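You operate a simulated robot arm through the tools that you are given. There is no shell and no other tool. Be economical: measure what you need, move in short steps, check, and stop when the job is done.

You run a simulated two-armed robot. Do the job below in one go: nothing can be reset, and whatever is moved stays where it is left.

## Task
Count the nuts on the top of the purple table, then put as many of the small red dust caps from the top of the purple table on top of the red box there. Open the green drawer. Any order will do.

The check looks at the end state, three seconds after you hand in, the way a careful person would. Anything else that was tipped, shoved, dropped, spilled or broken makes it a failure. A push-on lid holds only when it is set on centred and level and pressed home; a screw cap is set on level and turned clockwise until tight.

## Robot
Two 7-joint arms with two-finger parallel grippers on one trunk, on a base that drives. Base frame: it is fixed to the floor where the robot stands at the start and does not move with it; the origin is under the middle of the robot, x ahead of it, y to its left, z up; the surface under the hand at the start is at about z = 85. Readings come in cm, degrees, newtons and seconds.
The left shoulder is at the start at [7, 13.4, 122.6], the right one opposite. With the tool pointing down near the work surface each hand reaches from about 10 to 64 cm from the robot's upright axis, wherever it stands, measured 20 degrees to its own side. Places, roughly: green drawer [-330, -610, 70]; small red dust cap (3x3x2 cm) [60, -10, 90]. Payload 1.57 kg a hand.
The TCP of each hand is the grasp point between the finger pads, 3 cm short of the fingertips. In the tool frame z runs along the fingers and y along their closing line. The gripper opens to 8 cm. The fingers are 1.7 cm wide and 1.2 cm thick; the gripper's body (4 by 8.2 cm) begins 8 cm behind the TCP.
Orientation is that of the tool frame in the base frame, as a unit quaternion [x, y, z, w]. With the fingers straight down and closing along the base's y, the tool's x points along the base's -x, its y along +y and its z along -z.

## Interface
- The arms move only by the tool servo_tool. It takes "left_deltas", "right_deltas" or both (then of equal length, played together; a hand with none holds still); each is a list of rows, each an object (a shift or turn left out is 0, a gripper value left out holds the last) with "translation": the shift along the tool's x, y, z in cm, a list of three; "rotation": the turn, a rotation vector about the tool's x, y, z in degrees, a list of three; "gripper": the gripper command, from -1 (shut) to 1 (fully open), values between in proportion. In form: [{"translation": [tx, ty, tz], "rotation": [ax, ay, az], "gripper": gripper}, ...]. A call has 1 to 8 rows; each row shifts and turns the commanded pose from where the row before left it, along the tool's axes as they then stand. Rows are played at 5 a second. More than 5 cm and 8.6 degrees between two rows, or a gripper value outside its range, and nothing of the call is played. A pose out of reach is approached as far as the arm can. The call stops where the force on the tool passes 40 N (or 10 N more than at its start, if that is more) or the arm is blocked; 0.2 s more then pass. The fingers move at their own pace (about 15.3 cm/s each) and stop on an object; they squeeze with about 24 N. The grip force told is the motor's: it shows also when the fingers shut on nothing. Time passes only in rows, and 0.2 s behind the last, so rows that do not move let the fingers close. The reply holds the time, the measured pose of the TCP, the force on the tool along the base axes, the opening and the grip force, in the units named above and with some noise, with the torque about the TCP (base axes, N m) and any sound that the robot's microphone picked up, and new pictures: "views" is both (left out), scene, wrist or none (wrist: the cameras of the hands that moved).
- Cameras (640 x 400 px; columns grow to the right, rows downward): "scene" is now at [13.36, 0.05, 144.28]; the picture's right is [0.01, -1.00, 0.00], its down [-0.68, -0.01, -0.73] and it looks along [0.73, 0.01, -0.68] (base axes); focal length 253 px, centre (320, 200). "left" rides on the left gripper at [7.2, 0.7, -12.2] in its tool frame; the picture's right is [-0.09, 1.00, 0.00], its down [-0.84, -0.08, -0.54] and it looks along [-0.54, -0.05, 0.84] (tool axes); focal length 238 px, centre (320, 200). "right" rides on the right gripper at [7.2, -0.7, -12.2] in its tool frame; the picture's right is [0.09, 1.00, 0.00], its down [-0.84, 0.08, -0.54] and it looks along [-0.54, 0.05, 0.84] (tool axes); focal length 238 px, centre (320, 200). There is no depth. A picture from a camera that has moved, and an enlarged one, comes with that camera's place and axes in the base frame and with its lens.
- slide_trunk(by): slides the trunk up (or, below 0, down) by that many cm; the arms and the scene camera ride with it, the base frame stays. It gives what a move gives, with no picture.
- steer(legs): drives the robot by 1 to 6 legs, each [ahead, left, turn to the left] in cm, cm and degrees, along the robot's own axes; the way and the turn of a leg run together, so that a leg with both is an arc; at most 150 cm and 180 degrees a leg. The arms and the cameras ride along, it lands a little off, and it stops where it bumps. It gives what a move gives, and a new picture of the scene camera.
- pan_tilt(pan, tilt): turns the head with the scene camera to pan (to the left, within 86 degrees either way) and tilt (down, from -29 to 69), counted from straight ahead of the robot. It gives what a move gives, and a new picture of the scene camera.
- zoom(camera, box): a new picture of the part [left, top, right, bottom] of that camera's present view, enlarged. It takes no simulated time.
- finish_job(): hands the job in; it is judged then, once.

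Work in short steps. Places have to be worked out from the pictures, the camera data and where the tool is seen: move nearer, look again, correct. Check each grasp and each placing, and mend what went wrong. You have 165 turns and 260 pictures in all, those below and enlarged ones among them. Open the grippers and draw the arms clear of the work before you hand the job in, unless the task says otherwise; then end with one line.

The tools are called after "Call:" as name(argument=value, ...) on one line, values as JSON. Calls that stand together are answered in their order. servo_tool: Moves the arms, as the interface text tells. Its arguments: {"type":"object","properties":{"left_deltas":{"type":"array","items":{"type":"object","properties":{"translation":{"type":"array","items":{"type":"number"}},"rotation":{"type":"array","items":{"type":"number"}},"gripper":{"type":"number"}}}},"right_deltas":{"type":"array","items":{"type":"object","properties":{"translation":{"type":"array","items":{"type":"number"}},"rotation":{"type":"array","items":{"type":"number"}},"gripper":{"type":"number"}}}},"views":{"type":"string","enum":["both","scene","wrist","none"]}},"required":[]} The other tools are called the same way: slide_trunk (by) slides the trunk up or down; steer (legs) drives the base; pan_tilt (pan, tilt) turns the head that bears the scene camera; zoom (camera, box) takes an enlarged picture of a part of a camera's view; finish_job () hands the job in.

At the start:

```text
time: 0.0
left_eef_pos: [37.47, 26.91, 115.67]
left_orientation: [0.0, 1.0, 0.0, 0.0]
left_force: [-0.3, 0.3, 0.1]
left_torque: [0.0, 0.01, -0.01]
left_opening: 8.01
left_grip_force: 0.1
right_eef_pos: [43.22, -12.13, 108.34]
right_orientation: [-0.001, 1.0, 0.001, 0.0]
right_force: [-0.3, 0.0, 0.1]
right_torque: [0.0, -0.02, 0.0]
right_opening: 8.01
right_grip_force: 0.0
trunk travel left (down, up): [-80.0, 14.0]
robot x, y, heading: [-0.11, -0.41, 0.0]
head pan, tilt: [0.5, 43.2]
```

scene: 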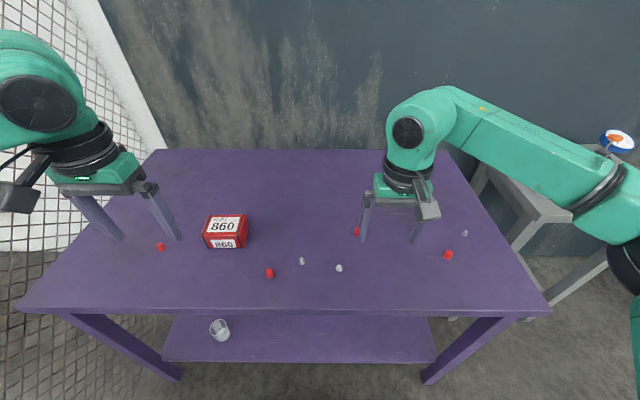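
right: 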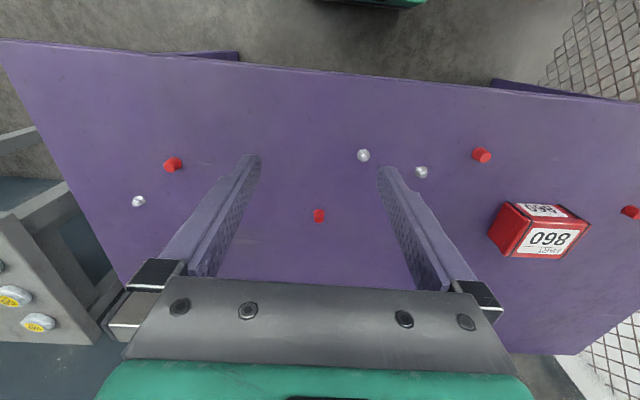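
left: 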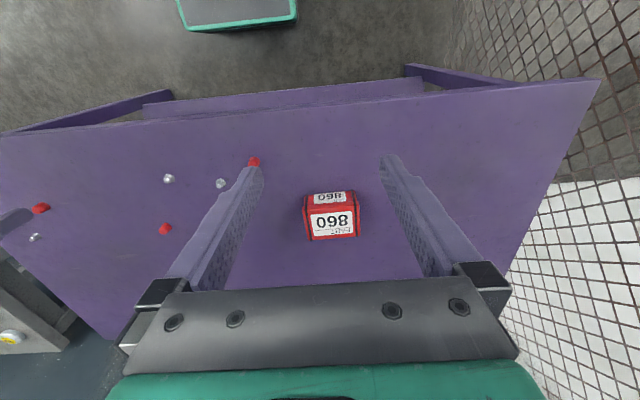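

The pictures show about three silver items and four or so red caps on the table. I'll zoom in to count them and identify what they are.

Call:
zoom(camera="scene", box=[130, 190, 370, 340])

Call:
zoom(camera="right", box=[100, 120, 340, 270])

Call:
zoom(camera="right", box=[340, 120, 640, 300])

```text
2.67 times, centred on (250, 265) of scene
camera zoom: at [13.36, 0.05, 144.28], right [0.01, -1.0, 0.0], down [-0.68, -0.01, -0.73], along [0.73, 0.01, -0.68], focal length 675 px, centre (507, 27)
```

zoom: 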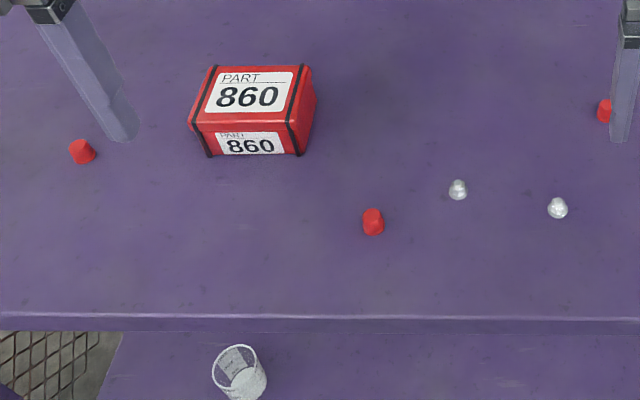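

```text
2.67 times, centred on (220, 195) of right
camera zoom: at [36.13, -12.9, 120.54], right [-0.09, 1.0, 0.0], down [0.84, 0.08, 0.54], along [0.54, 0.05, -0.84], focal length 636 px, centre (587, 213)
```

zoom: 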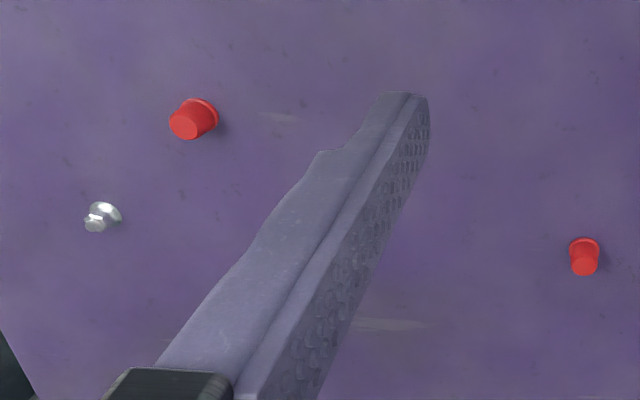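

```text
2.13 times, centred on (490, 210) of right
camera zoom: at [36.13, -12.9, 120.54], right [-0.09, 1.0, 0.0], down [0.84, 0.08, 0.54], along [0.54, 0.05, -0.84], focal length 508 px, centre (-43, 179)
```

zoom: 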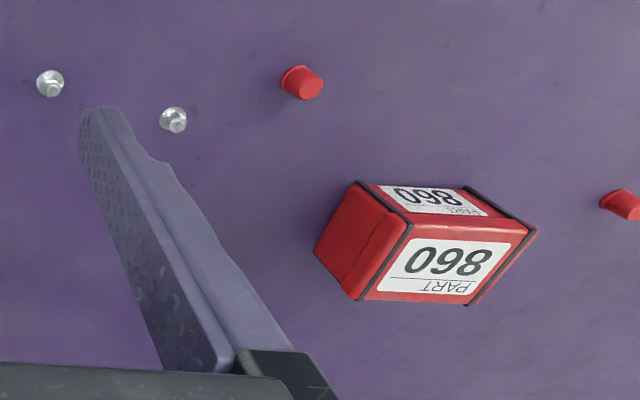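

The silver things look like flanged nuts, but some could be other hardware. I'll zoom in closer on each.

Call:
zoom(camera="right", box=[120, 183, 160, 208])

Call:
zoom(camera="right", box=[340, 135, 440, 195])

Call:
zoom(camera="left", box=[0, 130, 260, 290])

```text
16.00 times, centred on (140, 196) of right
camera zoom: at [36.13, -12.9, 120.54], right [-0.09, 1.0, 0.0], down [0.84, 0.08, 0.54], along [0.54, 0.05, -0.84], focal length 3814 px, centre (3200, 272)
```

zoom: 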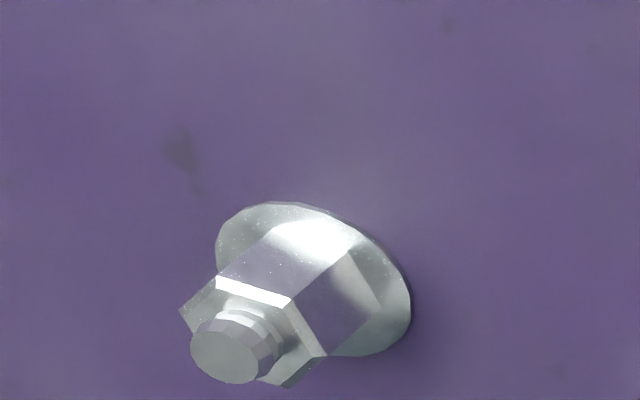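

```text
6.40 times, centred on (390, 165) of right
camera zoom: at [36.13, -12.9, 120.54], right [-0.09, 1.0, 0.0], down [0.84, 0.08, 0.54], along [0.54, 0.05, -0.84], focal length 1525 px, centre (-128, 424)
```

zoom: 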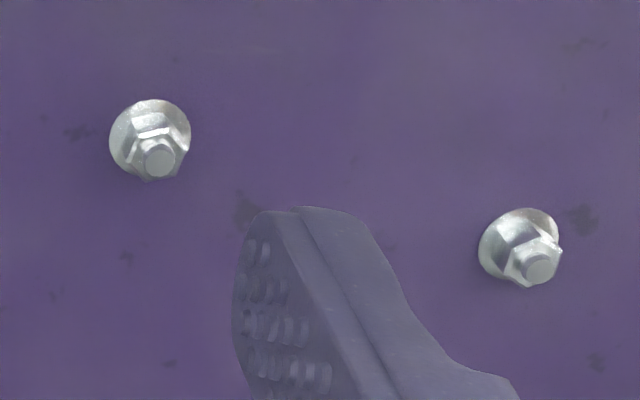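

```text
2.46 times, centred on (130, 210) of left
camera zoom: at [30.32, 27.58, 127.73], right [0.09, 1.0, 0.0], down [0.84, -0.08, 0.54], along [0.54, -0.05, -0.84], focal length 587 px, centre (788, 175)
```

zoom: 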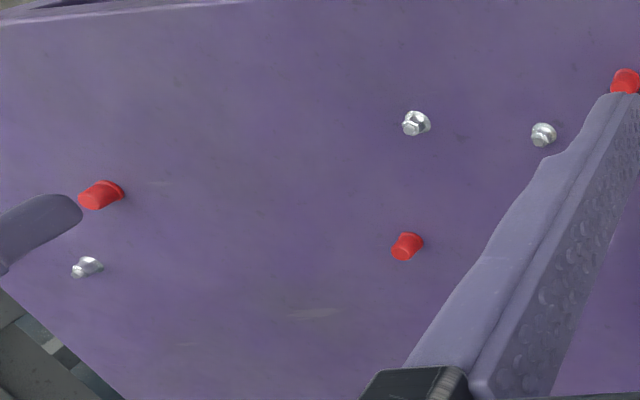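

Three flange nuts and four red caps are visible: A at about [62,-10], B at [53.5,-34.5], C at [48,13] and D at [56,45.5]. The box is near [58,27]. I'll pull the right arm back, which also shows what it was hiding, and use the left arm for the caps.

Call:
servo_tool(right_deltas=[{"translation": [3, -3, -1.5]}, {"translation": [3, -3, -1.5]}, {"translation": [3, -3, -1.5]}, {"translation": [3, -3, -1.5]}, {"translation": [3, -3, -1.5]}, {"translation": [3, -2, -1.5]}], views="scene")

Call:
pan_tilt(pan=0, tilt=69)

```text
time: 1.4
left_eef_pos: [37.27, 27.04, 115.72]
left_orientation: [-0.001, 1.0, 0.0, 0.001]
left_force: [-0.3, -0.3, 0.2]
left_torque: [0.01, 0.01, 0.0]
left_opening: 7.99
left_grip_force: 0.1
right_eef_pos: [25.02, -29.19, 117.5]
right_orientation: [-0.001, 1.0, 0.0, 0.001]
right_force: [-0.5, 0.3, -0.2]
right_torque: [-0.01, -0.03, 0.0]
right_opening: 7.98
right_grip_force: 0.1
trunk travel left (down, up): [-80.0, 14.0]
robot x, y, heading: [0.03, 0.28, -0.1]
head pan, tilt: [0.5, 43.2]
camera scene: at [13.05, 0.06, 144.31], right [0.01, -1.0, 0.0], down [-0.68, -0.01, -0.73], along [0.73, 0.01, -0.68], focal length 253 px, centre (320, 200)
```

scene: 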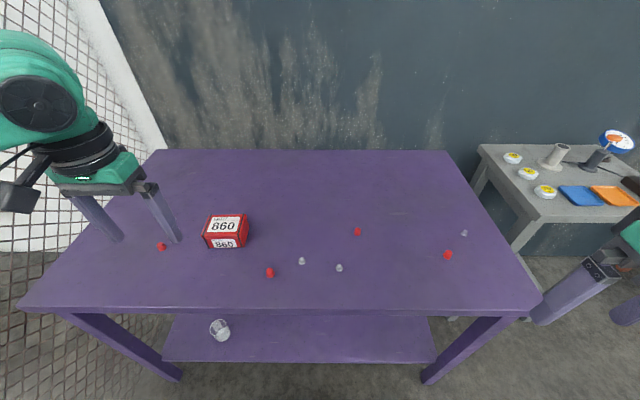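

```text
time: 2.3
left_eef_pos: [37.62, 26.87, 115.61]
left_orientation: [-0.001, 1.0, 0.0, -0.001]
left_force: [-0.2, -0.3, -0.6]
left_torque: [-0.03, 0.02, 0.0]
left_opening: 8.01
left_grip_force: 0.1
right_eef_pos: [25.39, -29.21, 117.38]
right_orientation: [0.001, 1.0, 0.0, -0.001]
right_force: [-0.4, -0.4, 0.4]
right_torque: [0.01, 0.0, 0.0]
right_opening: 8.03
right_grip_force: 0.0
trunk travel left (down, up): [-80.0, 14.0]
robot x, y, heading: [0.24, 0.08, 0.1]
head pan, tilt: [0.0, 68.8]
camera scene: at [10.73, -0.03, 141.13], right [0.0, -1.0, 0.0], down [-0.93, 0.0, -0.36], along [0.36, 0.0, -0.93], focal length 253 px, centre (320, 200)
```

scene: 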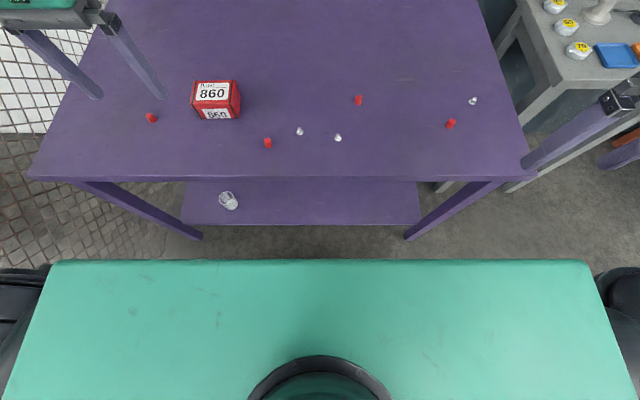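

With the arm away, there is nothing new on the table, so the counts stand at 3 nuts and 4 caps. The table edge is around x=39.5 and there is floor clear ahead of the robot. I'll drive a little closer and left, so the left arm reaches D, C and the box.

Call:
steer(legs=[[6, 5, 0]])

Call:
servo_tool(left_deltas=[{"translation": [0, 0, 0]}], views="wrist")

```text
time: 3.4
left_eef_pos: [43.08, 31.72, 115.83]
left_orientation: [-0.001, 1.0, 0.001, 0.002]
left_force: [-0.2, 0.0, -0.3]
left_torque: [0.0, 0.01, -0.01]
left_opening: 8.01
left_grip_force: 0.1
right_eef_pos: [30.89, -24.35, 117.44]
right_orientation: [0.001, 1.0, 0.002, 0.003]
right_force: [-0.3, -1.2, -0.1]
right_torque: [0.02, -0.02, 0.0]
right_opening: 7.99
right_grip_force: 0.1
trunk travel left (down, up): [-80.0, 14.0]
robot x, y, heading: [5.99, 5.29, -0.2]
head pan, tilt: [0.0, 68.8]
camera scene: at [16.16, 4.55, 141.17], right [0.0, -1.0, 0.0], down [-0.93, 0.0, -0.37], along [0.37, 0.0, -0.93], focal length 253 px, centre (320, 200)
```

scene: 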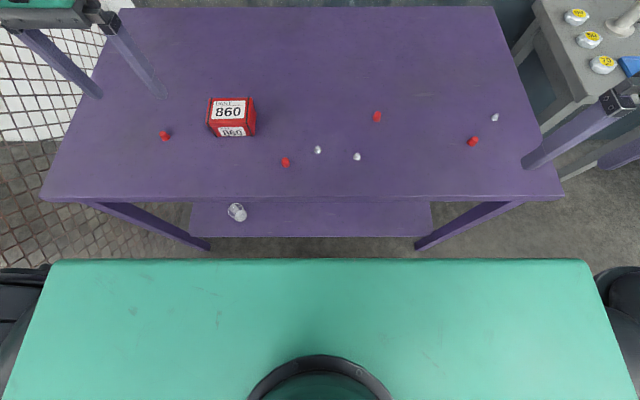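

```text
time: 3.8
left_eef_pos: [43.44, 31.88, 115.8]
left_orientation: [0.0, 1.0, 0.0, 0.001]
left_force: [0.3, 0.2, -0.1]
left_torque: [-0.01, 0.01, -0.04]
left_opening: 8.0
left_grip_force: 0.1
right_eef_pos: [31.31, -24.09, 117.32]
right_orientation: [0.001, 1.0, 0.0, 0.002]
right_force: [0.3, -0.4, -0.4]
right_torque: [0.02, -0.03, -0.01]
right_opening: 7.97
right_grip_force: 0.0
trunk travel left (down, up): [-80.0, 14.0]
robot x, y, heading: [5.91, 5.04, -0.1]
head pan, tilt: [0.0, 68.8]
camera left: at [36.16, 32.5, 127.78], right [0.09, 1.0, 0.0], down [0.84, -0.08, 0.54], along [0.54, -0.05, -0.84], focal length 238 px, centre (320, 200)
```

left: 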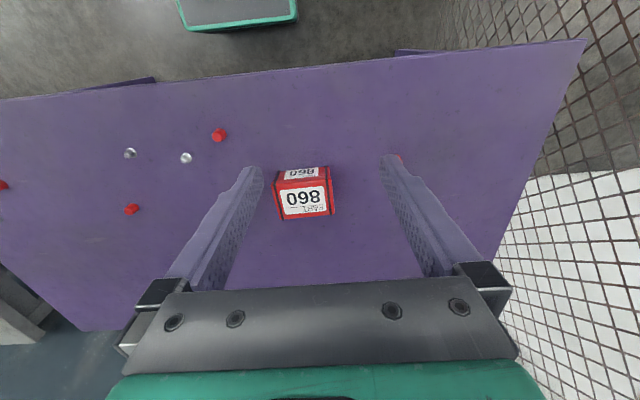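

D is at about [55.3,45.8], just behind the right finger in the left wrist view. I'll move over it at z≈101 for a clear look.

Call:
servo_tool(left_deltas=[{"translation": [-2.4, 2.8, 2.9]}, {"translation": [-2.4, 2.8, 2.9]}, {"translation": [-2.4, 2.8, 2.9]}, {"translation": [-2.4, 2.8, 2.9]}, {"translation": [-2.4, 2.7, 2.9]}, {"translation": [0, 0, 0]}], views="wrist")

```text
time: 5.2
left_eef_pos: [55.38, 45.7, 101.21]
left_orientation: [0.0, 1.0, -0.001, 0.0]
left_force: [0.1, -0.4, -0.1]
left_torque: [0.03, -0.04, 0.02]
left_opening: 8.01
left_grip_force: 0.0
right_eef_pos: [31.17, -24.23, 117.42]
right_orientation: [0.001, 1.0, 0.0, 0.0]
right_force: [-0.2, -0.3, 0.7]
right_torque: [0.04, 0.01, -0.04]
right_opening: 7.98
right_grip_force: 0.0
trunk travel left (down, up): [-80.0, 14.0]
robot x, y, heading: [6.02, 4.95, 0.2]
head pan, tilt: [0.0, 68.8]
camera left: at [48.19, 46.3, 113.22], right [0.09, 1.0, 0.0], down [0.84, -0.08, 0.54], along [0.54, -0.05, -0.84], focal length 238 px, centre (320, 200)
```

left: 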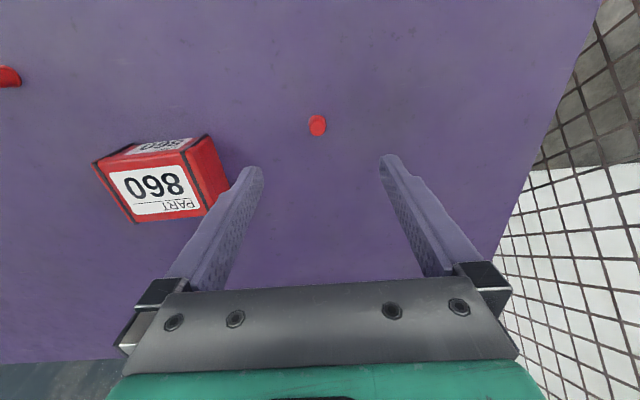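

The cap is centred at about [55.7,45.3], and the box top spans roughly x 55.7–63.2 and y 22.5–32 at z≈91. I'll open the fingers to about 5 cm and come down to z=91 over D.

Call:
servo_tool(left_deltas=[{"translation": [-0.3, -0.4, 3.5], "gripper": 0.3}, {"translation": [0, 0, 3.5]}, {"translation": [0, 0, 3.2]}, {"translation": [0, 0, 0]}], views="wrist")

```text
time: 6.2
left_eef_pos: [55.75, 45.34, 90.94]
left_orientation: [0.0, 1.0, 0.0, 0.002]
left_force: [0.5, 0.5, 0.4]
left_torque: [0.0, 0.02, -0.01]
left_opening: 5.2
left_grip_force: 0.1
right_eef_pos: [31.31, -24.15, 117.29]
right_orientation: [0.001, 1.0, 0.0, 0.0]
right_force: [0.5, 0.6, 0.5]
right_torque: [-0.02, -0.03, 0.02]
right_opening: 8.0
right_grip_force: 0.1
trunk travel left (down, up): [-80.0, 14.0]
robot x, y, heading: [5.6, 5.08, -0.1]
head pan, tilt: [0.0, 68.8]
camera left: at [48.57, 46.02, 103.07], right [0.09, 1.0, 0.0], down [0.84, -0.08, 0.54], along [0.54, -0.05, -0.84], focal length 238 px, centre (320, 200)
```

left: 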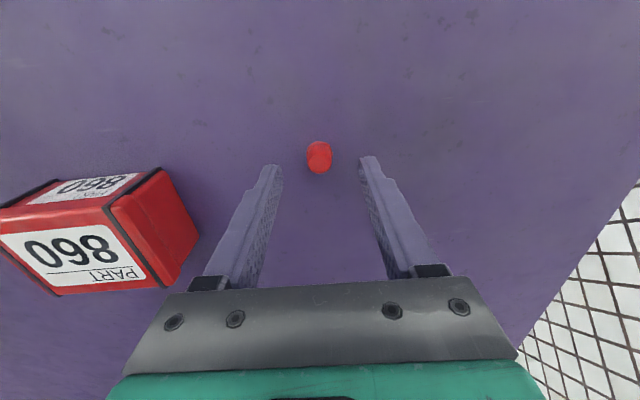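

The cap sits midway between the fingers. I'll go down 2.5 cm and close.

Call:
servo_tool(left_deltas=[{"translation": [0, 0, 1.5]}, {"translation": [0, 0, 1.0]}, {"translation": [0, 0, 0]}, {"gripper": -1}, {"gripper": -1}, {"gripper": -1}], views="wrist")

```text
time: 7.5
left_eef_pos: [55.71, 45.45, 89.57]
left_orientation: [0.0, 1.0, 0.001, 0.001]
left_force: [0.5, -0.6, 2.9]
left_torque: [-0.02, 0.0, 0.0]
left_opening: 1.63
left_grip_force: 24.2
left hand out of reach, approached as far as the arm can: row 2
right_eef_pos: [31.21, -24.18, 117.45]
right_orientation: [0.0, 1.0, 0.0, 0.0]
right_force: [0.3, 0.1, -0.3]
right_torque: [-0.01, -0.02, 0.0]
right_opening: 8.02
right_grip_force: 0.1
trunk travel left (down, up): [-80.0, 14.0]
robot x, y, heading: [6.08, 5.09, 0.2]
head pan, tilt: [0.0, 68.8]
camera left: at [48.5, 46.03, 101.65], right [0.09, 1.0, 0.0], down [0.84, -0.08, 0.54], along [0.54, -0.05, -0.84], focal length 238 px, centre (320, 200)
```

left: 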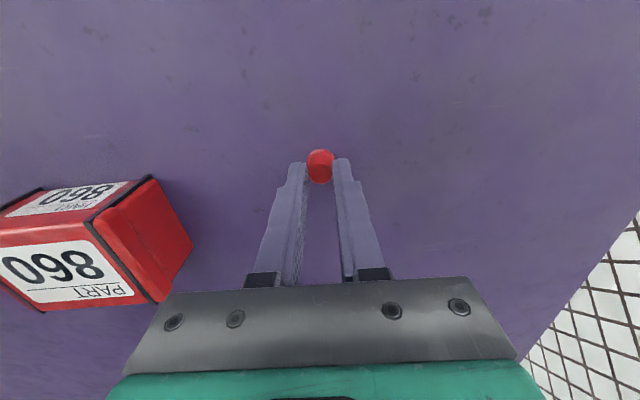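

The grip holds at 1.63 cm with 24 N, though the arm stopped at its reach limit a little high. I'll lift to about z=100 and check the hold.

Call:
servo_tool(left_deltas=[{"translation": [0, 0, -2]}, {"translation": [0, 0, -4]}, {"translation": [0, 0, -4]}, {"translation": [0, 0, 0]}], views="wrist")

Call:
zoom(camera="left", box=[240, 120, 400, 220])

```text
time: 8.6
left_eef_pos: [55.72, 45.52, 99.6]
left_orientation: [-0.001, 1.0, 0.001, 0.0]
left_force: [-0.5, 0.2, -0.8]
left_torque: [-0.02, 0.03, 0.02]
left_opening: 1.64
left_grip_force: 23.9
right_eef_pos: [31.42, -24.07, 117.45]
right_orientation: [0.001, 1.0, 0.001, 0.0]
right_force: [-0.3, 0.2, 0.3]
right_torque: [-0.02, 0.0, -0.01]
right_opening: 7.99
right_grip_force: 0.0
trunk travel left (down, up): [-80.0, 14.0]
robot x, y, heading: [6.03, 5.15, -0.1]
head pan, tilt: [0.0, 68.8]
camera left: at [48.54, 46.09, 111.67], right [0.09, 1.0, 0.0], down [0.84, -0.08, 0.54], along [0.54, -0.05, -0.84], focal length 238 px, centre (320, 200)
```

left: 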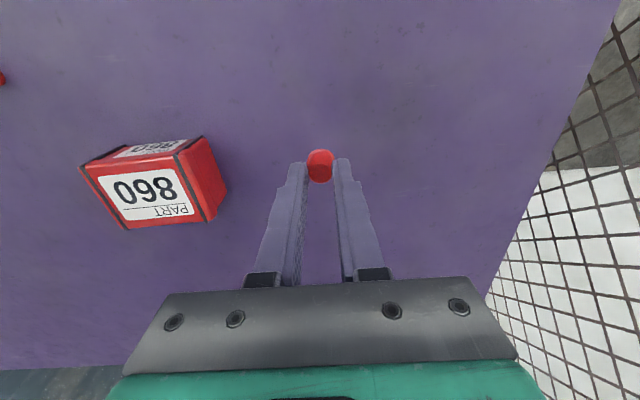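

```text
4.00 times, centred on (320, 170) of left
camera zoom: at [48.54, 46.09, 111.67], right [0.09, 1.0, 0.0], down [0.84, -0.08, 0.54], along [0.54, -0.05, -0.84], focal length 953 px, centre (320, 320)
```

zoom: 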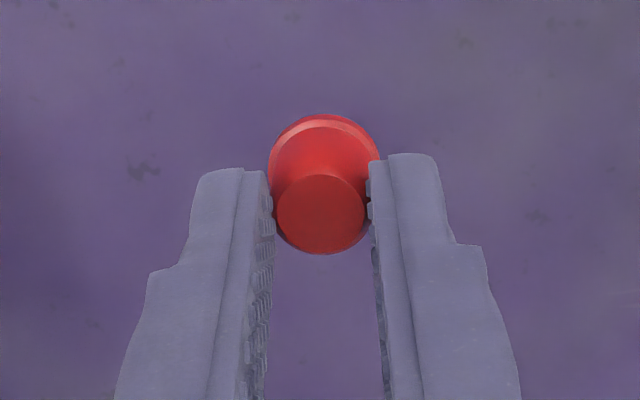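

The cap is held upright. I'll carry it over the box at z≈100 to about [61.6,29.6].

Call:
servo_tool(left_deltas=[{"translation": [-1.5, -4, 0]}, {"translation": [-1.5, -4, 0]}, {"translation": [-1.5, -4, 0]}, {"translation": [-1.4, -3.9, 0]}, {"translation": [0, 0, 0]}], views="wrist")

```text
time: 9.8
left_eef_pos: [61.29, 29.52, 99.69]
left_orientation: [0.0, 1.0, -0.001, 0.001]
left_force: [0.2, -0.8, -0.6]
left_torque: [-0.02, -0.01, 0.0]
left_opening: 1.59
left_grip_force: 23.5
left hand out of reach, approached as far as the arm can: row 4
right_eef_pos: [31.15, -23.98, 117.4]
right_orientation: [0.001, 1.0, 0.0, 0.001]
right_force: [-0.2, 0.7, 0.9]
right_torque: [0.0, 0.01, 0.02]
right_opening: 8.02
right_grip_force: 0.0
trunk travel left (down, up): [-80.0, 14.0]
robot x, y, heading: [5.93, 5.05, -0.1]
head pan, tilt: [0.0, 68.8]
camera left: at [54.05, 30.25, 111.7], right [0.09, 1.0, 0.0], down [0.84, -0.08, 0.54], along [0.54, -0.05, -0.84], focal length 238 px, centre (320, 200)
```

left: 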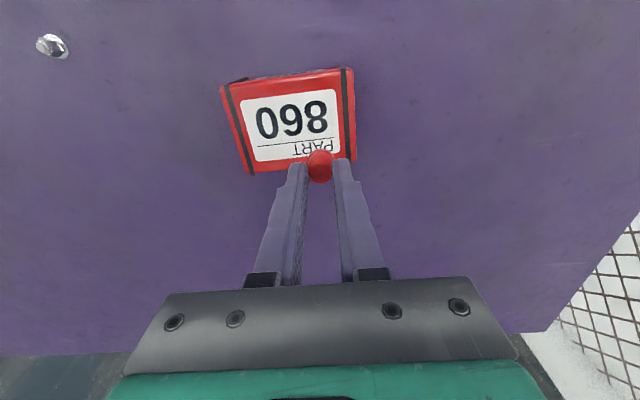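

The box top is centred near [59.5,27.5] at z≈91.5, and the arm is right at its reach limit. I'll raise the hand 10 cm and slide the trunk down 10 cm, which puts the shoulder lower and gives more reach.

Call:
servo_tool(left_deltas=[{"translation": [1, 0, -3.5]}, {"translation": [0, 0, -3.5]}, {"translation": [0, 0, -3]}], views="none")

Call:
slide_trunk(by=-10)

```text
time: 10.6
left_eef_pos: [60.28, 29.61, 109.78]
left_orientation: [-0.001, 1.0, 0.0, 0.0]
left_force: [0.1, -0.1, -0.9]
left_torque: [0.02, 0.02, -0.04]
left_opening: 1.6
left_grip_force: 24.3
right_eef_pos: [31.29, -24.16, 117.49]
right_orientation: [0.001, 1.0, 0.0, -0.001]
right_force: [0.2, -0.1, 0.7]
right_torque: [-0.01, 0.04, 0.0]
right_opening: 7.97
right_grip_force: 0.0
trunk travel left (down, up): [-80.0, 14.0]
robot x, y, heading: [5.98, 5.25, 0.1]
head pan, tilt: [0.0, 68.8]
```

```text
time: 11.9
left_eef_pos: [60.44, 29.43, 99.76]
left_orientation: [0.0, 1.0, -0.001, 0.001]
left_force: [-0.7, 0.0, 0.4]
left_torque: [-0.01, -0.01, -0.01]
left_opening: 1.61
left_grip_force: 24.1
right_eef_pos: [31.32, -24.12, 107.31]
right_orientation: [0.0, 1.0, 0.0, 0.0]
right_force: [0.4, 0.5, 0.7]
right_torque: [0.0, -0.02, -0.03]
right_opening: 7.99
right_grip_force: 0.0
trunk travel left (down, up): [-70.0, 24.0]
robot x, y, heading: [5.83, 5.02, 0.1]
head pan, tilt: [0.0, 68.8]
```

There is reach to spare now. I'll shift to [61.5,29.9] and come down to z≈97, just above where I expect contact.

Call:
servo_tool(left_deltas=[{"translation": [-1.1, 0.5, 1.2]}, {"translation": [0, 0, 1.3]}, {"translation": [0, 0, 0]}], views="wrist")

Call:
servo_tool(left_deltas=[{"translation": [0, 0, 0.4]}, {"translation": [0, 0, 0]}], views="none")

Call:
servo_tool(left_deltas=[{"translation": [0, 0, 0.3]}, {"translation": [0, 0, 0]}], views="wrist")

```text
time: 12.7
left_eef_pos: [61.35, 30.2, 97.15]
left_orientation: [0.0, 1.0, 0.0, 0.001]
left_force: [-0.3, -0.6, 0.6]
left_torque: [0.0, 0.01, 0.0]
left_opening: 1.62
left_grip_force: 23.9
right_eef_pos: [31.25, -24.17, 107.4]
right_orientation: [0.001, 1.0, 0.001, 0.001]
right_force: [-0.3, -0.9, -0.6]
right_torque: [0.02, 0.02, 0.02]
right_opening: 8.04
right_grip_force: 0.2
trunk travel left (down, up): [-70.0, 24.0]
robot x, y, heading: [5.6, 4.85, -0.1]
head pan, tilt: [0.0, 68.8]
camera left: at [54.21, 30.72, 109.19], right [0.09, 1.0, 0.0], down [0.84, -0.08, 0.54], along [0.54, -0.05, -0.84], focal length 238 px, centre (320, 200)
```

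left: 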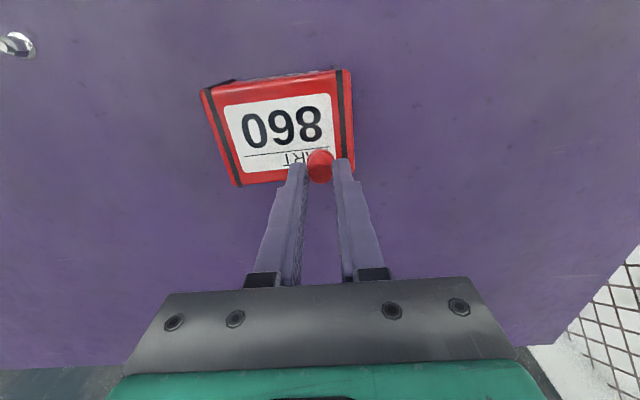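

```text
time: 13.3
left_eef_pos: [61.5, 30.09, 96.69]
left_orientation: [-0.001, 1.0, 0.0, -0.001]
left_force: [-0.6, 0.0, -0.1]
left_torque: [-0.01, 0.02, -0.02]
left_opening: 1.62
left_grip_force: 24.1
right_eef_pos: [31.4, -24.25, 107.46]
right_orientation: [0.0, 1.0, 0.001, 0.0]
right_force: [0.4, -0.1, -0.3]
right_torque: [-0.03, 0.01, 0.01]
right_opening: 8.01
right_grip_force: 0.0
trunk travel left (down, up): [-70.0, 24.0]
robot x, y, heading: [5.97, 4.94, -0.2]
head pan, tilt: [0.0, 68.8]
```

```text
time: 13.9
left_eef_pos: [61.53, 30.03, 96.5]
left_orientation: [0.0, 1.0, 0.0, 0.0]
left_force: [-0.4, 0.2, -0.1]
left_torque: [0.02, -0.02, -0.02]
left_opening: 1.62
left_grip_force: 23.8
right_eef_pos: [31.32, -24.06, 107.43]
right_orientation: [0.0, 1.0, 0.0, 0.001]
right_force: [0.2, -0.4, -0.3]
right_torque: [0.0, 0.02, 0.02]
right_opening: 8.01
right_grip_force: 0.0
trunk travel left (down, up): [-70.0, 24.0]
robot x, y, heading: [5.68, 5.22, 0.1]
head pan, tilt: [0.0, 68.8]
camera left: at [54.26, 30.75, 108.49], right [0.09, 1.0, 0.0], down [0.84, -0.08, 0.54], along [0.54, -0.05, -0.84], focal length 238 px, centre (320, 200)
```

left: 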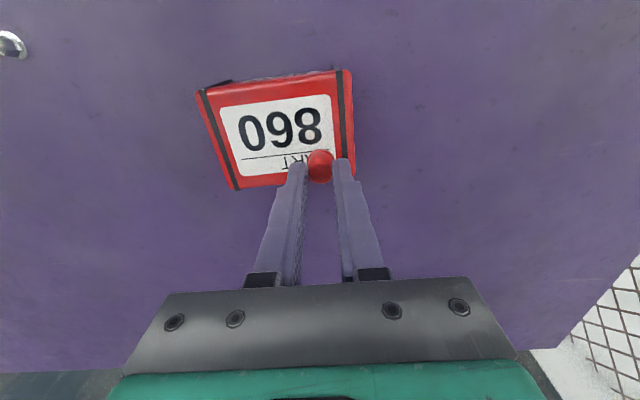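

No contact yet, and the cap looks close to the box's far edge. I'll back off 0.8 cm toward the robot and keep descending in small steps.

Call:
servo_tool(left_deltas=[{"translation": [0.8, 0, 0]}, {"translation": [0, 0, 0.3]}, {"translation": [0, 0, 0]}], views="none")

Call:
servo_tool(left_deltas=[{"translation": [0, 0, 0.3]}, {"translation": [0, 0, 0]}], views="none")

Call:
servo_tool(left_deltas=[{"translation": [0, 0, 0.2]}, {"translation": [0, 0, 0]}], views="none")

```text
time: 14.7
left_eef_pos: [60.56, 30.17, 96.23]
left_orientation: [-0.001, 1.0, 0.0, 0.0]
left_force: [-0.4, -0.1, 0.1]
left_torque: [-0.01, -0.02, 0.03]
left_opening: 1.61
left_grip_force: 24.0
right_eef_pos: [31.36, -24.12, 107.35]
right_orientation: [0.001, 1.0, 0.0, 0.001]
right_force: [-0.9, 0.6, 0.1]
right_torque: [0.03, -0.01, -0.01]
right_opening: 8.03
right_grip_force: 0.2
trunk travel left (down, up): [-70.0, 24.0]
robot x, y, heading: [5.97, 4.9, -0.0]
head pan, tilt: [0.0, 68.8]
```

```text
time: 15.3
left_eef_pos: [60.71, 30.09, 95.97]
left_orientation: [0.0, 1.0, 0.0, 0.0]
left_force: [0.2, 0.4, 0.2]
left_torque: [-0.01, -0.01, 0.0]
left_opening: 1.59
left_grip_force: 23.9
right_eef_pos: [31.27, -24.1, 107.38]
right_orientation: [0.001, 1.0, -0.001, 0.0]
right_force: [-0.8, 0.0, -0.9]
right_torque: [-0.02, 0.0, 0.0]
right_opening: 8.0
right_grip_force: 0.0
trunk travel left (down, up): [-70.0, 24.0]
robot x, y, heading: [6.08, 4.77, 0.0]
head pan, tilt: [0.0, 68.8]
```

```text
time: 15.9
left_eef_pos: [60.67, 30.09, 95.7]
left_orientation: [0.0, 1.0, 0.0, 0.0]
left_force: [0.2, 0.4, 0.4]
left_torque: [-0.01, 0.0, 0.03]
left_opening: 1.65
left_grip_force: 23.7
right_eef_pos: [31.37, -24.2, 107.38]
right_orientation: [0.0, 1.0, -0.001, 0.0]
right_force: [-0.2, -0.3, 0.1]
right_torque: [0.0, 0.02, -0.02]
right_opening: 8.01
right_grip_force: 0.1
trunk travel left (down, up): [-70.0, 24.0]
robot x, y, heading: [6.14, 4.85, -0.0]
head pan, tilt: [0.0, 68.8]
```

Still no contact at 95.7. I'll continue downward in small steps.

Call:
servo_tool(left_deltas=[{"translation": [0, 0, 0.3]}, {"translation": [0, 0, 0]}], views="none")

Call:
servo_tool(left_deltas=[{"translation": [0, 0, 0.2]}, {"translation": [0, 0, 0]}], views="none")

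Call:
servo_tool(left_deltas=[{"translation": [0, 0, 0.2]}, {"translation": [0, 0, 0]}], views="wrist")

```text
time: 16.5
left_eef_pos: [60.45, 30.11, 95.59]
left_orientation: [-0.001, 1.0, 0.001, 0.002]
left_force: [1.7, 1.6, 10.5]
left_torque: [-0.03, -0.13, 0.0]
left_opening: 1.6
left_grip_force: 24.3
right_eef_pos: [31.22, -24.12, 107.45]
right_orientation: [0.001, 1.0, 0.0, 0.001]
right_force: [0.4, 0.3, 0.0]
right_torque: [-0.01, 0.02, 0.01]
right_opening: 7.98
right_grip_force: 0.1
trunk travel left (down, up): [-70.0, 24.0]
robot x, y, heading: [6.08, 4.87, -0.1]
head pan, tilt: [0.0, 68.8]
```

```text
time: 17.1
left_eef_pos: [60.49, 30.02, 95.34]
left_orientation: [0.0, 1.0, 0.0, 0.002]
left_force: [3.3, 1.9, 17.9]
left_torque: [0.04, -0.16, -0.01]
left_opening: 1.65
left_grip_force: 23.6
right_eef_pos: [31.09, -24.21, 107.48]
right_orientation: [0.001, 1.0, 0.001, 0.0]
right_force: [-0.7, 0.5, -0.4]
right_torque: [-0.01, -0.02, -0.02]
right_opening: 7.99
right_grip_force: 0.0
trunk travel left (down, up): [-70.0, 24.0]
robot x, y, heading: [5.78, 5.07, -0.1]
head pan, tilt: [0.0, 68.8]
```

```text
time: 17.7
left_eef_pos: [60.47, 29.95, 95.14]
left_orientation: [0.0, 1.0, 0.001, 0.002]
left_force: [1.6, 2.3, 17.1]
left_torque: [0.06, -0.08, 0.04]
left_opening: 1.64
left_grip_force: 24.1
right_eef_pos: [31.1, -24.31, 107.45]
right_orientation: [0.001, 1.0, 0.0, 0.002]
right_force: [-0.2, 0.5, -0.2]
right_torque: [0.01, 0.01, -0.01]
right_opening: 8.0
right_grip_force: 0.0
trunk travel left (down, up): [-70.0, 24.0]
robot x, y, heading: [6.3, 5.22, -0.1]
head pan, tilt: [0.0, 68.8]
camera left: at [53.21, 30.64, 107.14], right [0.09, 1.0, 0.0], down [0.83, -0.08, 0.54], along [0.54, -0.05, -0.84], focal length 238 px, centre (320, 200)
```

left: 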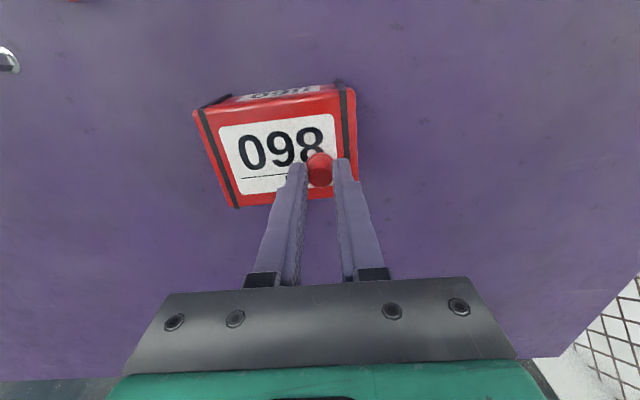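

Contact started at about 95.6, so the cap is seated at 17 N. I'll ease up 0.35 cm to unload it, open a little, rise and look.

Call:
servo_tool(left_deltas=[{"translation": [0, 0, -0.35]}, {"gripper": -0.2}, {"gripper": -0.2}, {"translation": [0, 0, -2]}, {"translation": [0, 0, -4]}, {"translation": [0, 0, -4]}, {"translation": [0, 0, 0]}], views="wrist")

```text
time: 19.3
left_eef_pos: [60.59, 29.99, 105.24]
left_orientation: [0.0, 1.0, 0.0, 0.0]
left_force: [0.6, -0.2, -0.4]
left_torque: [-0.02, -0.03, 0.02]
left_opening: 3.2
left_grip_force: 0.1
right_eef_pos: [31.48, -24.1, 107.39]
right_orientation: [0.0, 1.0, 0.0, 0.0]
right_force: [-0.4, -0.3, 0.3]
right_torque: [-0.01, -0.02, -0.02]
right_opening: 8.01
right_grip_force: 0.1
trunk travel left (down, up): [-70.0, 24.0]
robot x, y, heading: [5.95, 5.08, 0.2]
head pan, tilt: [0.0, 68.8]
camera left: at [53.39, 30.71, 117.36], right [0.09, 1.0, 0.0], down [0.84, -0.08, 0.54], along [0.54, -0.05, -0.84], focal length 238 px, centre (320, 200)
```

left: 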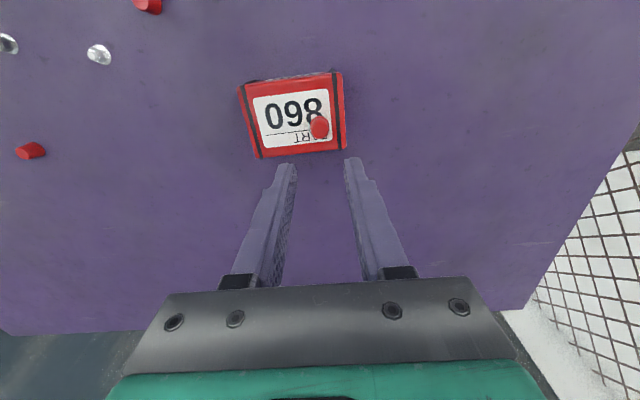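

Cap D stands on the box. Next is C at about [48.1,13.4], so I'll move over it at z≈100.

Call:
servo_tool(left_deltas=[{"translation": [2.5, -3.3, 0], "gripper": 0.3}, {"translation": [2.5, -3.3, 0]}, {"translation": [2.5, -3.3, 1.5]}, {"translation": [2.5, -3.3, 2]}, {"translation": [2.4, -3.3, 2]}, {"translation": [0, 0, 0]}], views="wrist")

```text
time: 20.7
left_eef_pos: [48.2, 13.59, 99.8]
left_orientation: [0.0, 1.0, 0.0, 0.0]
left_force: [0.3, -0.6, -0.2]
left_torque: [0.03, 0.02, 0.0]
left_opening: 5.21
left_grip_force: 0.0
right_eef_pos: [31.25, -24.01, 107.4]
right_orientation: [0.001, 1.0, 0.0, 0.0]
right_force: [0.3, 0.4, 0.4]
right_torque: [0.0, 0.01, 0.01]
right_opening: 8.03
right_grip_force: 0.0
trunk travel left (down, up): [-70.0, 24.0]
robot x, y, heading: [6.18, 5.33, -0.3]
head pan, tilt: [0.0, 68.8]
camera left: at [40.98, 14.21, 111.83], right [0.09, 1.0, 0.0], down [0.84, -0.08, 0.54], along [0.54, -0.05, -0.84], focal length 238 px, centre (320, 200)
```

left: 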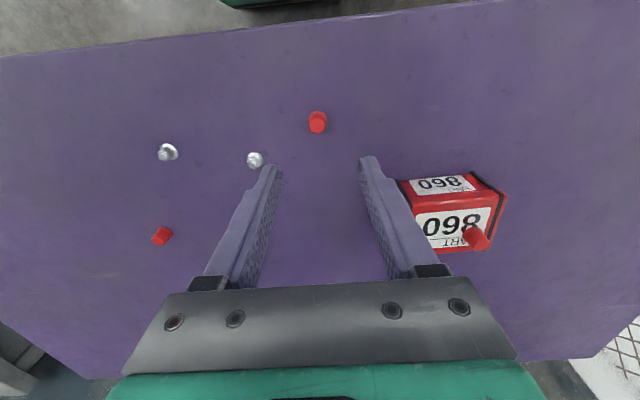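

C is at about [47.7,13.3], with the nearest nut well clear of the fingers. I'll come down to z≈89.2 and grip.

Call:
servo_tool(left_deltas=[{"translation": [0.5, -0.25, 3.5]}, {"translation": [0, 0, 3.5]}, {"translation": [0, 0, 2]}, {"translation": [0, 0, 1.6]}, {"translation": [0, 0, 0]}], views="wrist")

```text
time: 21.9
left_eef_pos: [47.69, 13.35, 89.19]
left_orientation: [0.0, 1.0, 0.0, 0.0]
left_force: [0.2, -0.5, 0.9]
left_torque: [-0.02, 0.01, 0.0]
left_opening: 5.2
left_grip_force: 0.0
right_eef_pos: [31.34, -24.11, 107.38]
right_orientation: [0.0, 1.0, 0.0, 0.0]
right_force: [0.6, -0.2, -0.2]
right_torque: [0.0, -0.03, 0.01]
right_opening: 7.97
right_grip_force: 0.0
trunk travel left (down, up): [-70.0, 24.0]
robot x, y, heading: [5.94, 5.15, -0.1]
head pan, tilt: [0.0, 68.8]
camera left: at [40.54, 14.01, 101.16], right [0.09, 1.0, 0.0], down [0.84, -0.08, 0.54], along [0.54, -0.05, -0.84], focal length 238 px, centre (320, 200)
```

left: 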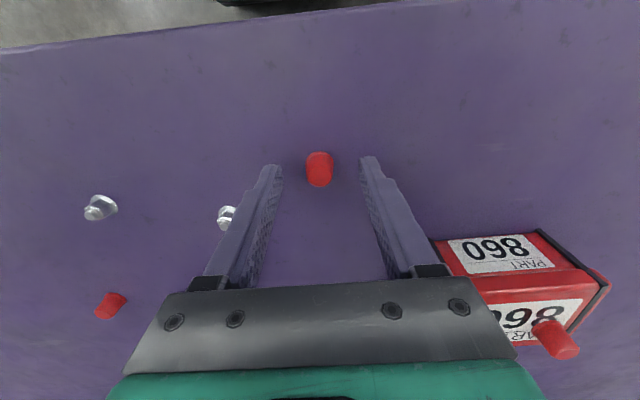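

The cap is between the fingers and centred. I'll close, then lift.

Call:
servo_tool(left_deltas=[{"gripper": -1}, {"gripper": -1}, {"gripper": -1}, {"translation": [0, 0, -2]}, {"translation": [0, 0, -4.5]}, {"translation": [0, 0, -4.5]}, {"translation": [0, 0, 0]}], views="wrist")

```text
time: 23.5
left_eef_pos: [47.77, 13.26, 100.15]
left_orientation: [-0.001, 1.0, 0.0, 0.0]
left_force: [-0.4, -0.1, -0.7]
left_torque: [-0.07, -0.02, -0.02]
left_opening: 1.16
left_grip_force: 24.3
right_eef_pos: [31.34, -24.03, 107.32]
right_orientation: [0.001, 1.0, 0.0, -0.001]
right_force: [0.9, 0.3, -0.1]
right_torque: [0.02, 0.03, 0.0]
right_opening: 7.98
right_grip_force: 0.1
trunk travel left (down, up): [-70.0, 24.0]
robot x, y, heading: [5.56, 4.94, -0.1]
head pan, tilt: [0.0, 68.8]
camera left: at [40.65, 14.0, 112.21], right [0.09, 1.0, 0.0], down [0.84, -0.08, 0.54], along [0.54, -0.05, -0.84], focal length 238 px, centre (320, 200)
```

left: 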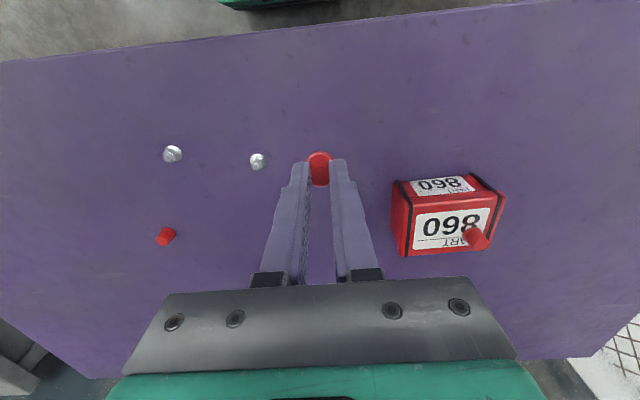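

The opening is only 1.16 cm this time against 1.63 before. I'll zoom in to see how it is held.

Call:
zoom(camera="left", box=[240, 120, 400, 220])

```text
4.00 times, centred on (320, 170) of left
camera zoom: at [40.65, 14.0, 112.21], right [0.09, 1.0, 0.0], down [0.84, -0.08, 0.54], along [0.54, -0.05, -0.84], focal length 953 px, centre (320, 320)
```

zoom: 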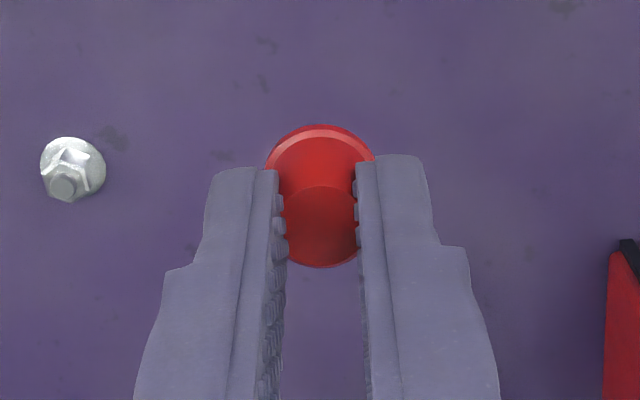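

The cap is held upright with a firm grip. I'll carry it to the box's other far spot at about [60.6,24.7].

Call:
servo_tool(left_deltas=[{"translation": [-3.2, 2.9, 0]}, {"translation": [-3.2, 2.9, 0]}, {"translation": [-3.2, 2.8, 0]}, {"translation": [-3.2, 2.8, 0]}, {"translation": [0, 0, 2.5]}, {"translation": [0, 0, 0]}], views="wrist")

```text
time: 24.9
left_eef_pos: [60.7, 24.67, 97.81]
left_orientation: [0.001, 1.0, -0.001, 0.0]
left_force: [0.5, 0.5, -0.6]
left_torque: [0.0, -0.04, 0.0]
left_opening: 1.16
left_grip_force: 24.1
right_eef_pos: [31.26, -24.14, 107.37]
right_orientation: [0.001, 1.0, 0.0, 0.0]
right_force: [0.0, -0.2, 0.5]
right_torque: [-0.02, 0.01, -0.04]
right_opening: 8.01
right_grip_force: 0.0
trunk travel left (down, up): [-70.0, 24.0]
robot x, y, heading: [6.19, 4.85, 0.2]
head pan, tilt: [0.0, 68.8]
camera left: at [53.37, 25.38, 109.77], right [0.09, 1.0, 0.0], down [0.84, -0.08, 0.54], along [0.54, -0.05, -0.84], focal length 238 px, centre (320, 200)
```

left: 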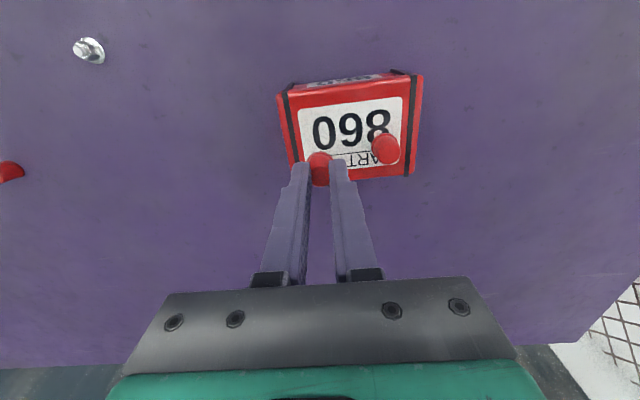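

The placement looks good, clear of cap D and within the box. Contact should come near z=95.2, so I'll descend in small steps.

Call:
servo_tool(left_deltas=[{"translation": [0, 0, 1.2]}, {"translation": [0, 0, 0.9]}, {"translation": [0, 0, 0]}], views="none")

Call:
servo_tool(left_deltas=[{"translation": [0, 0, 0.25]}, {"translation": [0, 0, 0]}], views="none")

Call:
servo_tool(left_deltas=[{"translation": [0, 0, 0.2]}, {"translation": [0, 0, 0]}], views="none")

```text
time: 25.7
left_eef_pos: [60.51, 24.6, 95.58]
left_orientation: [0.0, 1.0, -0.001, 0.0]
left_force: [-0.3, -0.1, -0.8]
left_torque: [0.01, 0.02, -0.01]
left_opening: 1.57
left_grip_force: 24.0
right_eef_pos: [31.38, -24.13, 107.47]
right_orientation: [0.001, 1.0, 0.0, 0.0]
right_force: [0.3, 1.2, -0.2]
right_torque: [0.02, -0.03, 0.0]
right_opening: 8.0
right_grip_force: 0.0
trunk travel left (down, up): [-70.0, 24.0]
robot x, y, heading: [5.69, 5.21, -0.0]
head pan, tilt: [0.0, 68.8]
```

```text
time: 26.3
left_eef_pos: [60.58, 24.67, 95.25]
left_orientation: [0.001, 1.0, 0.0, 0.001]
left_force: [0.4, -1.0, -0.8]
left_torque: [0.02, 0.01, 0.01]
left_opening: 1.6
left_grip_force: 24.5
right_eef_pos: [31.42, -23.99, 107.41]
right_orientation: [0.0, 1.0, -0.001, 0.0]
right_force: [0.1, -0.4, 0.5]
right_torque: [-0.02, -0.01, 0.0]
right_opening: 7.99
right_grip_force: 0.1
trunk travel left (down, up): [-70.0, 24.0]
robot x, y, heading: [5.84, 4.95, 0.2]
head pan, tilt: [0.0, 68.8]
```

```text
time: 26.9
left_eef_pos: [60.63, 24.72, 95.14]
left_orientation: [0.001, 1.0, 0.0, 0.0]
left_force: [1.0, 0.6, 0.2]
left_torque: [-0.01, 0.0, -0.05]
left_opening: 1.61
left_grip_force: 24.1
right_eef_pos: [31.25, -24.14, 107.43]
right_orientation: [0.001, 1.0, 0.0, 0.0]
right_force: [0.1, 0.7, -0.2]
right_torque: [-0.01, 0.03, 0.0]
right_opening: 8.01
right_grip_force: 0.1
trunk travel left (down, up): [-70.0, 24.0]
robot x, y, heading: [5.97, 4.77, 0.2]
head pan, tilt: [0.0, 68.8]
```

The opening changed from 1.16 to 1.6 during the descent, so the cap shifted in the grip. I'll look before going on.

Call:
zoom(camera="left", box=[240, 70, 440, 220])

```text
2.67 times, centred on (340, 145) of left
camera zoom: at [53.36, 25.36, 107.2], right [0.09, 1.0, 0.0], down [0.84, -0.08, 0.54], along [0.54, -0.05, -0.84], focal length 636 px, centre (267, 347)
```

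zoom: 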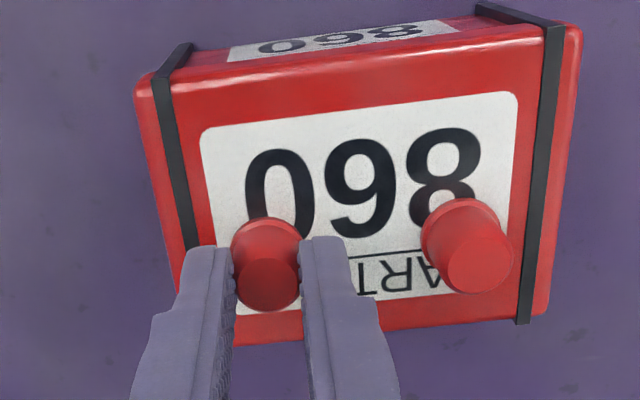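

The cap is upright and well inside the box edges. I'll keep descending until I feel contact.

Call:
servo_tool(left_deltas=[{"translation": [0, 0, 0.25]}, {"translation": [0, 0, 0]}], views="none")

Call:
servo_tool(left_deltas=[{"translation": [0, 0, 0.2]}, {"translation": [0, 0, 0]}], views="none")

```text
time: 27.5
left_eef_pos: [60.44, 24.66, 95.17]
left_orientation: [-0.001, 1.0, 0.0, 0.003]
left_force: [1.5, 1.0, 10.4]
left_torque: [0.1, -0.1, 0.0]
left_opening: 1.6
left_grip_force: 23.9
right_eef_pos: [31.2, -24.24, 107.43]
right_orientation: [0.001, 1.0, -0.001, 0.0]
right_force: [0.3, -0.6, 0.0]
right_torque: [0.01, 0.01, -0.02]
right_opening: 7.99
right_grip_force: 0.1
trunk travel left (down, up): [-70.0, 24.0]
robot x, y, heading: [6.24, 4.94, 0.0]
head pan, tilt: [0.0, 68.8]
```

```text
time: 28.1
left_eef_pos: [60.48, 24.68, 94.94]
left_orientation: [0.0, 1.0, 0.0, 0.003]
left_force: [2.6, 0.9, 17.3]
left_torque: [0.08, -0.15, -0.02]
left_opening: 1.63
left_grip_force: 24.4
right_eef_pos: [31.06, -24.21, 107.45]
right_orientation: [0.001, 1.0, 0.0, 0.001]
right_force: [-0.5, 0.3, 0.9]
right_torque: [0.0, 0.0, 0.02]
right_opening: 8.02
right_grip_force: 0.1
trunk travel left (down, up): [-70.0, 24.0]
robot x, y, heading: [5.86, 4.65, -0.0]
head pan, tilt: [0.0, 68.8]
```

Contact came at about 95.15 as predicted. I'll unload slightly, release to about 3 cm, and rise.

Call:
servo_tool(left_deltas=[{"translation": [0, 0, -0.3]}, {"gripper": -0.2}, {"gripper": -0.2}, {"translation": [0, 0, -2]}, {"translation": [0, 0, -4]}, {"translation": [0, 0, -4]}, {"translation": [0, 0, 0]}], views="wrist")

```text
time: 29.7
left_eef_pos: [60.48, 24.73, 104.96]
left_orientation: [-0.001, 1.0, 0.0, 0.0]
left_force: [0.3, 1.8, 0.1]
left_torque: [-0.01, 0.0, 0.03]
left_opening: 3.18
left_grip_force: 0.1
right_eef_pos: [31.41, -24.03, 107.4]
right_orientation: [0.001, 1.0, 0.0, 0.0]
right_force: [0.6, -0.6, -0.5]
right_torque: [0.03, 0.0, 0.0]
right_opening: 8.01
right_grip_force: 0.1
trunk travel left (down, up): [-70.0, 24.0]
robot x, y, heading: [6.02, 5.07, 0.0]
head pan, tilt: [0.0, 68.8]
camera left: at [53.3, 25.36, 117.0], right [0.09, 1.0, 0.0], down [0.84, -0.08, 0.54], along [0.54, -0.05, -0.84], focal length 238 px, centre (320, 200)
```

left: 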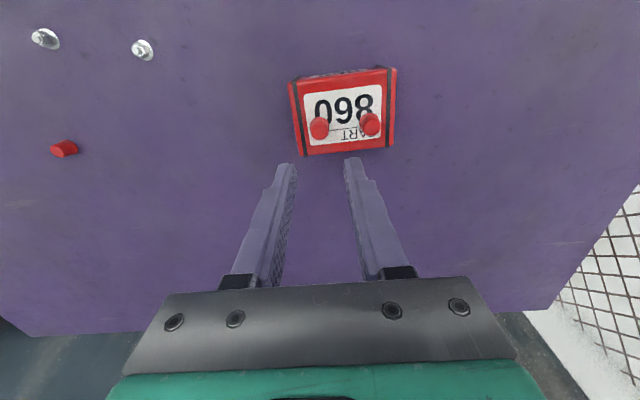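

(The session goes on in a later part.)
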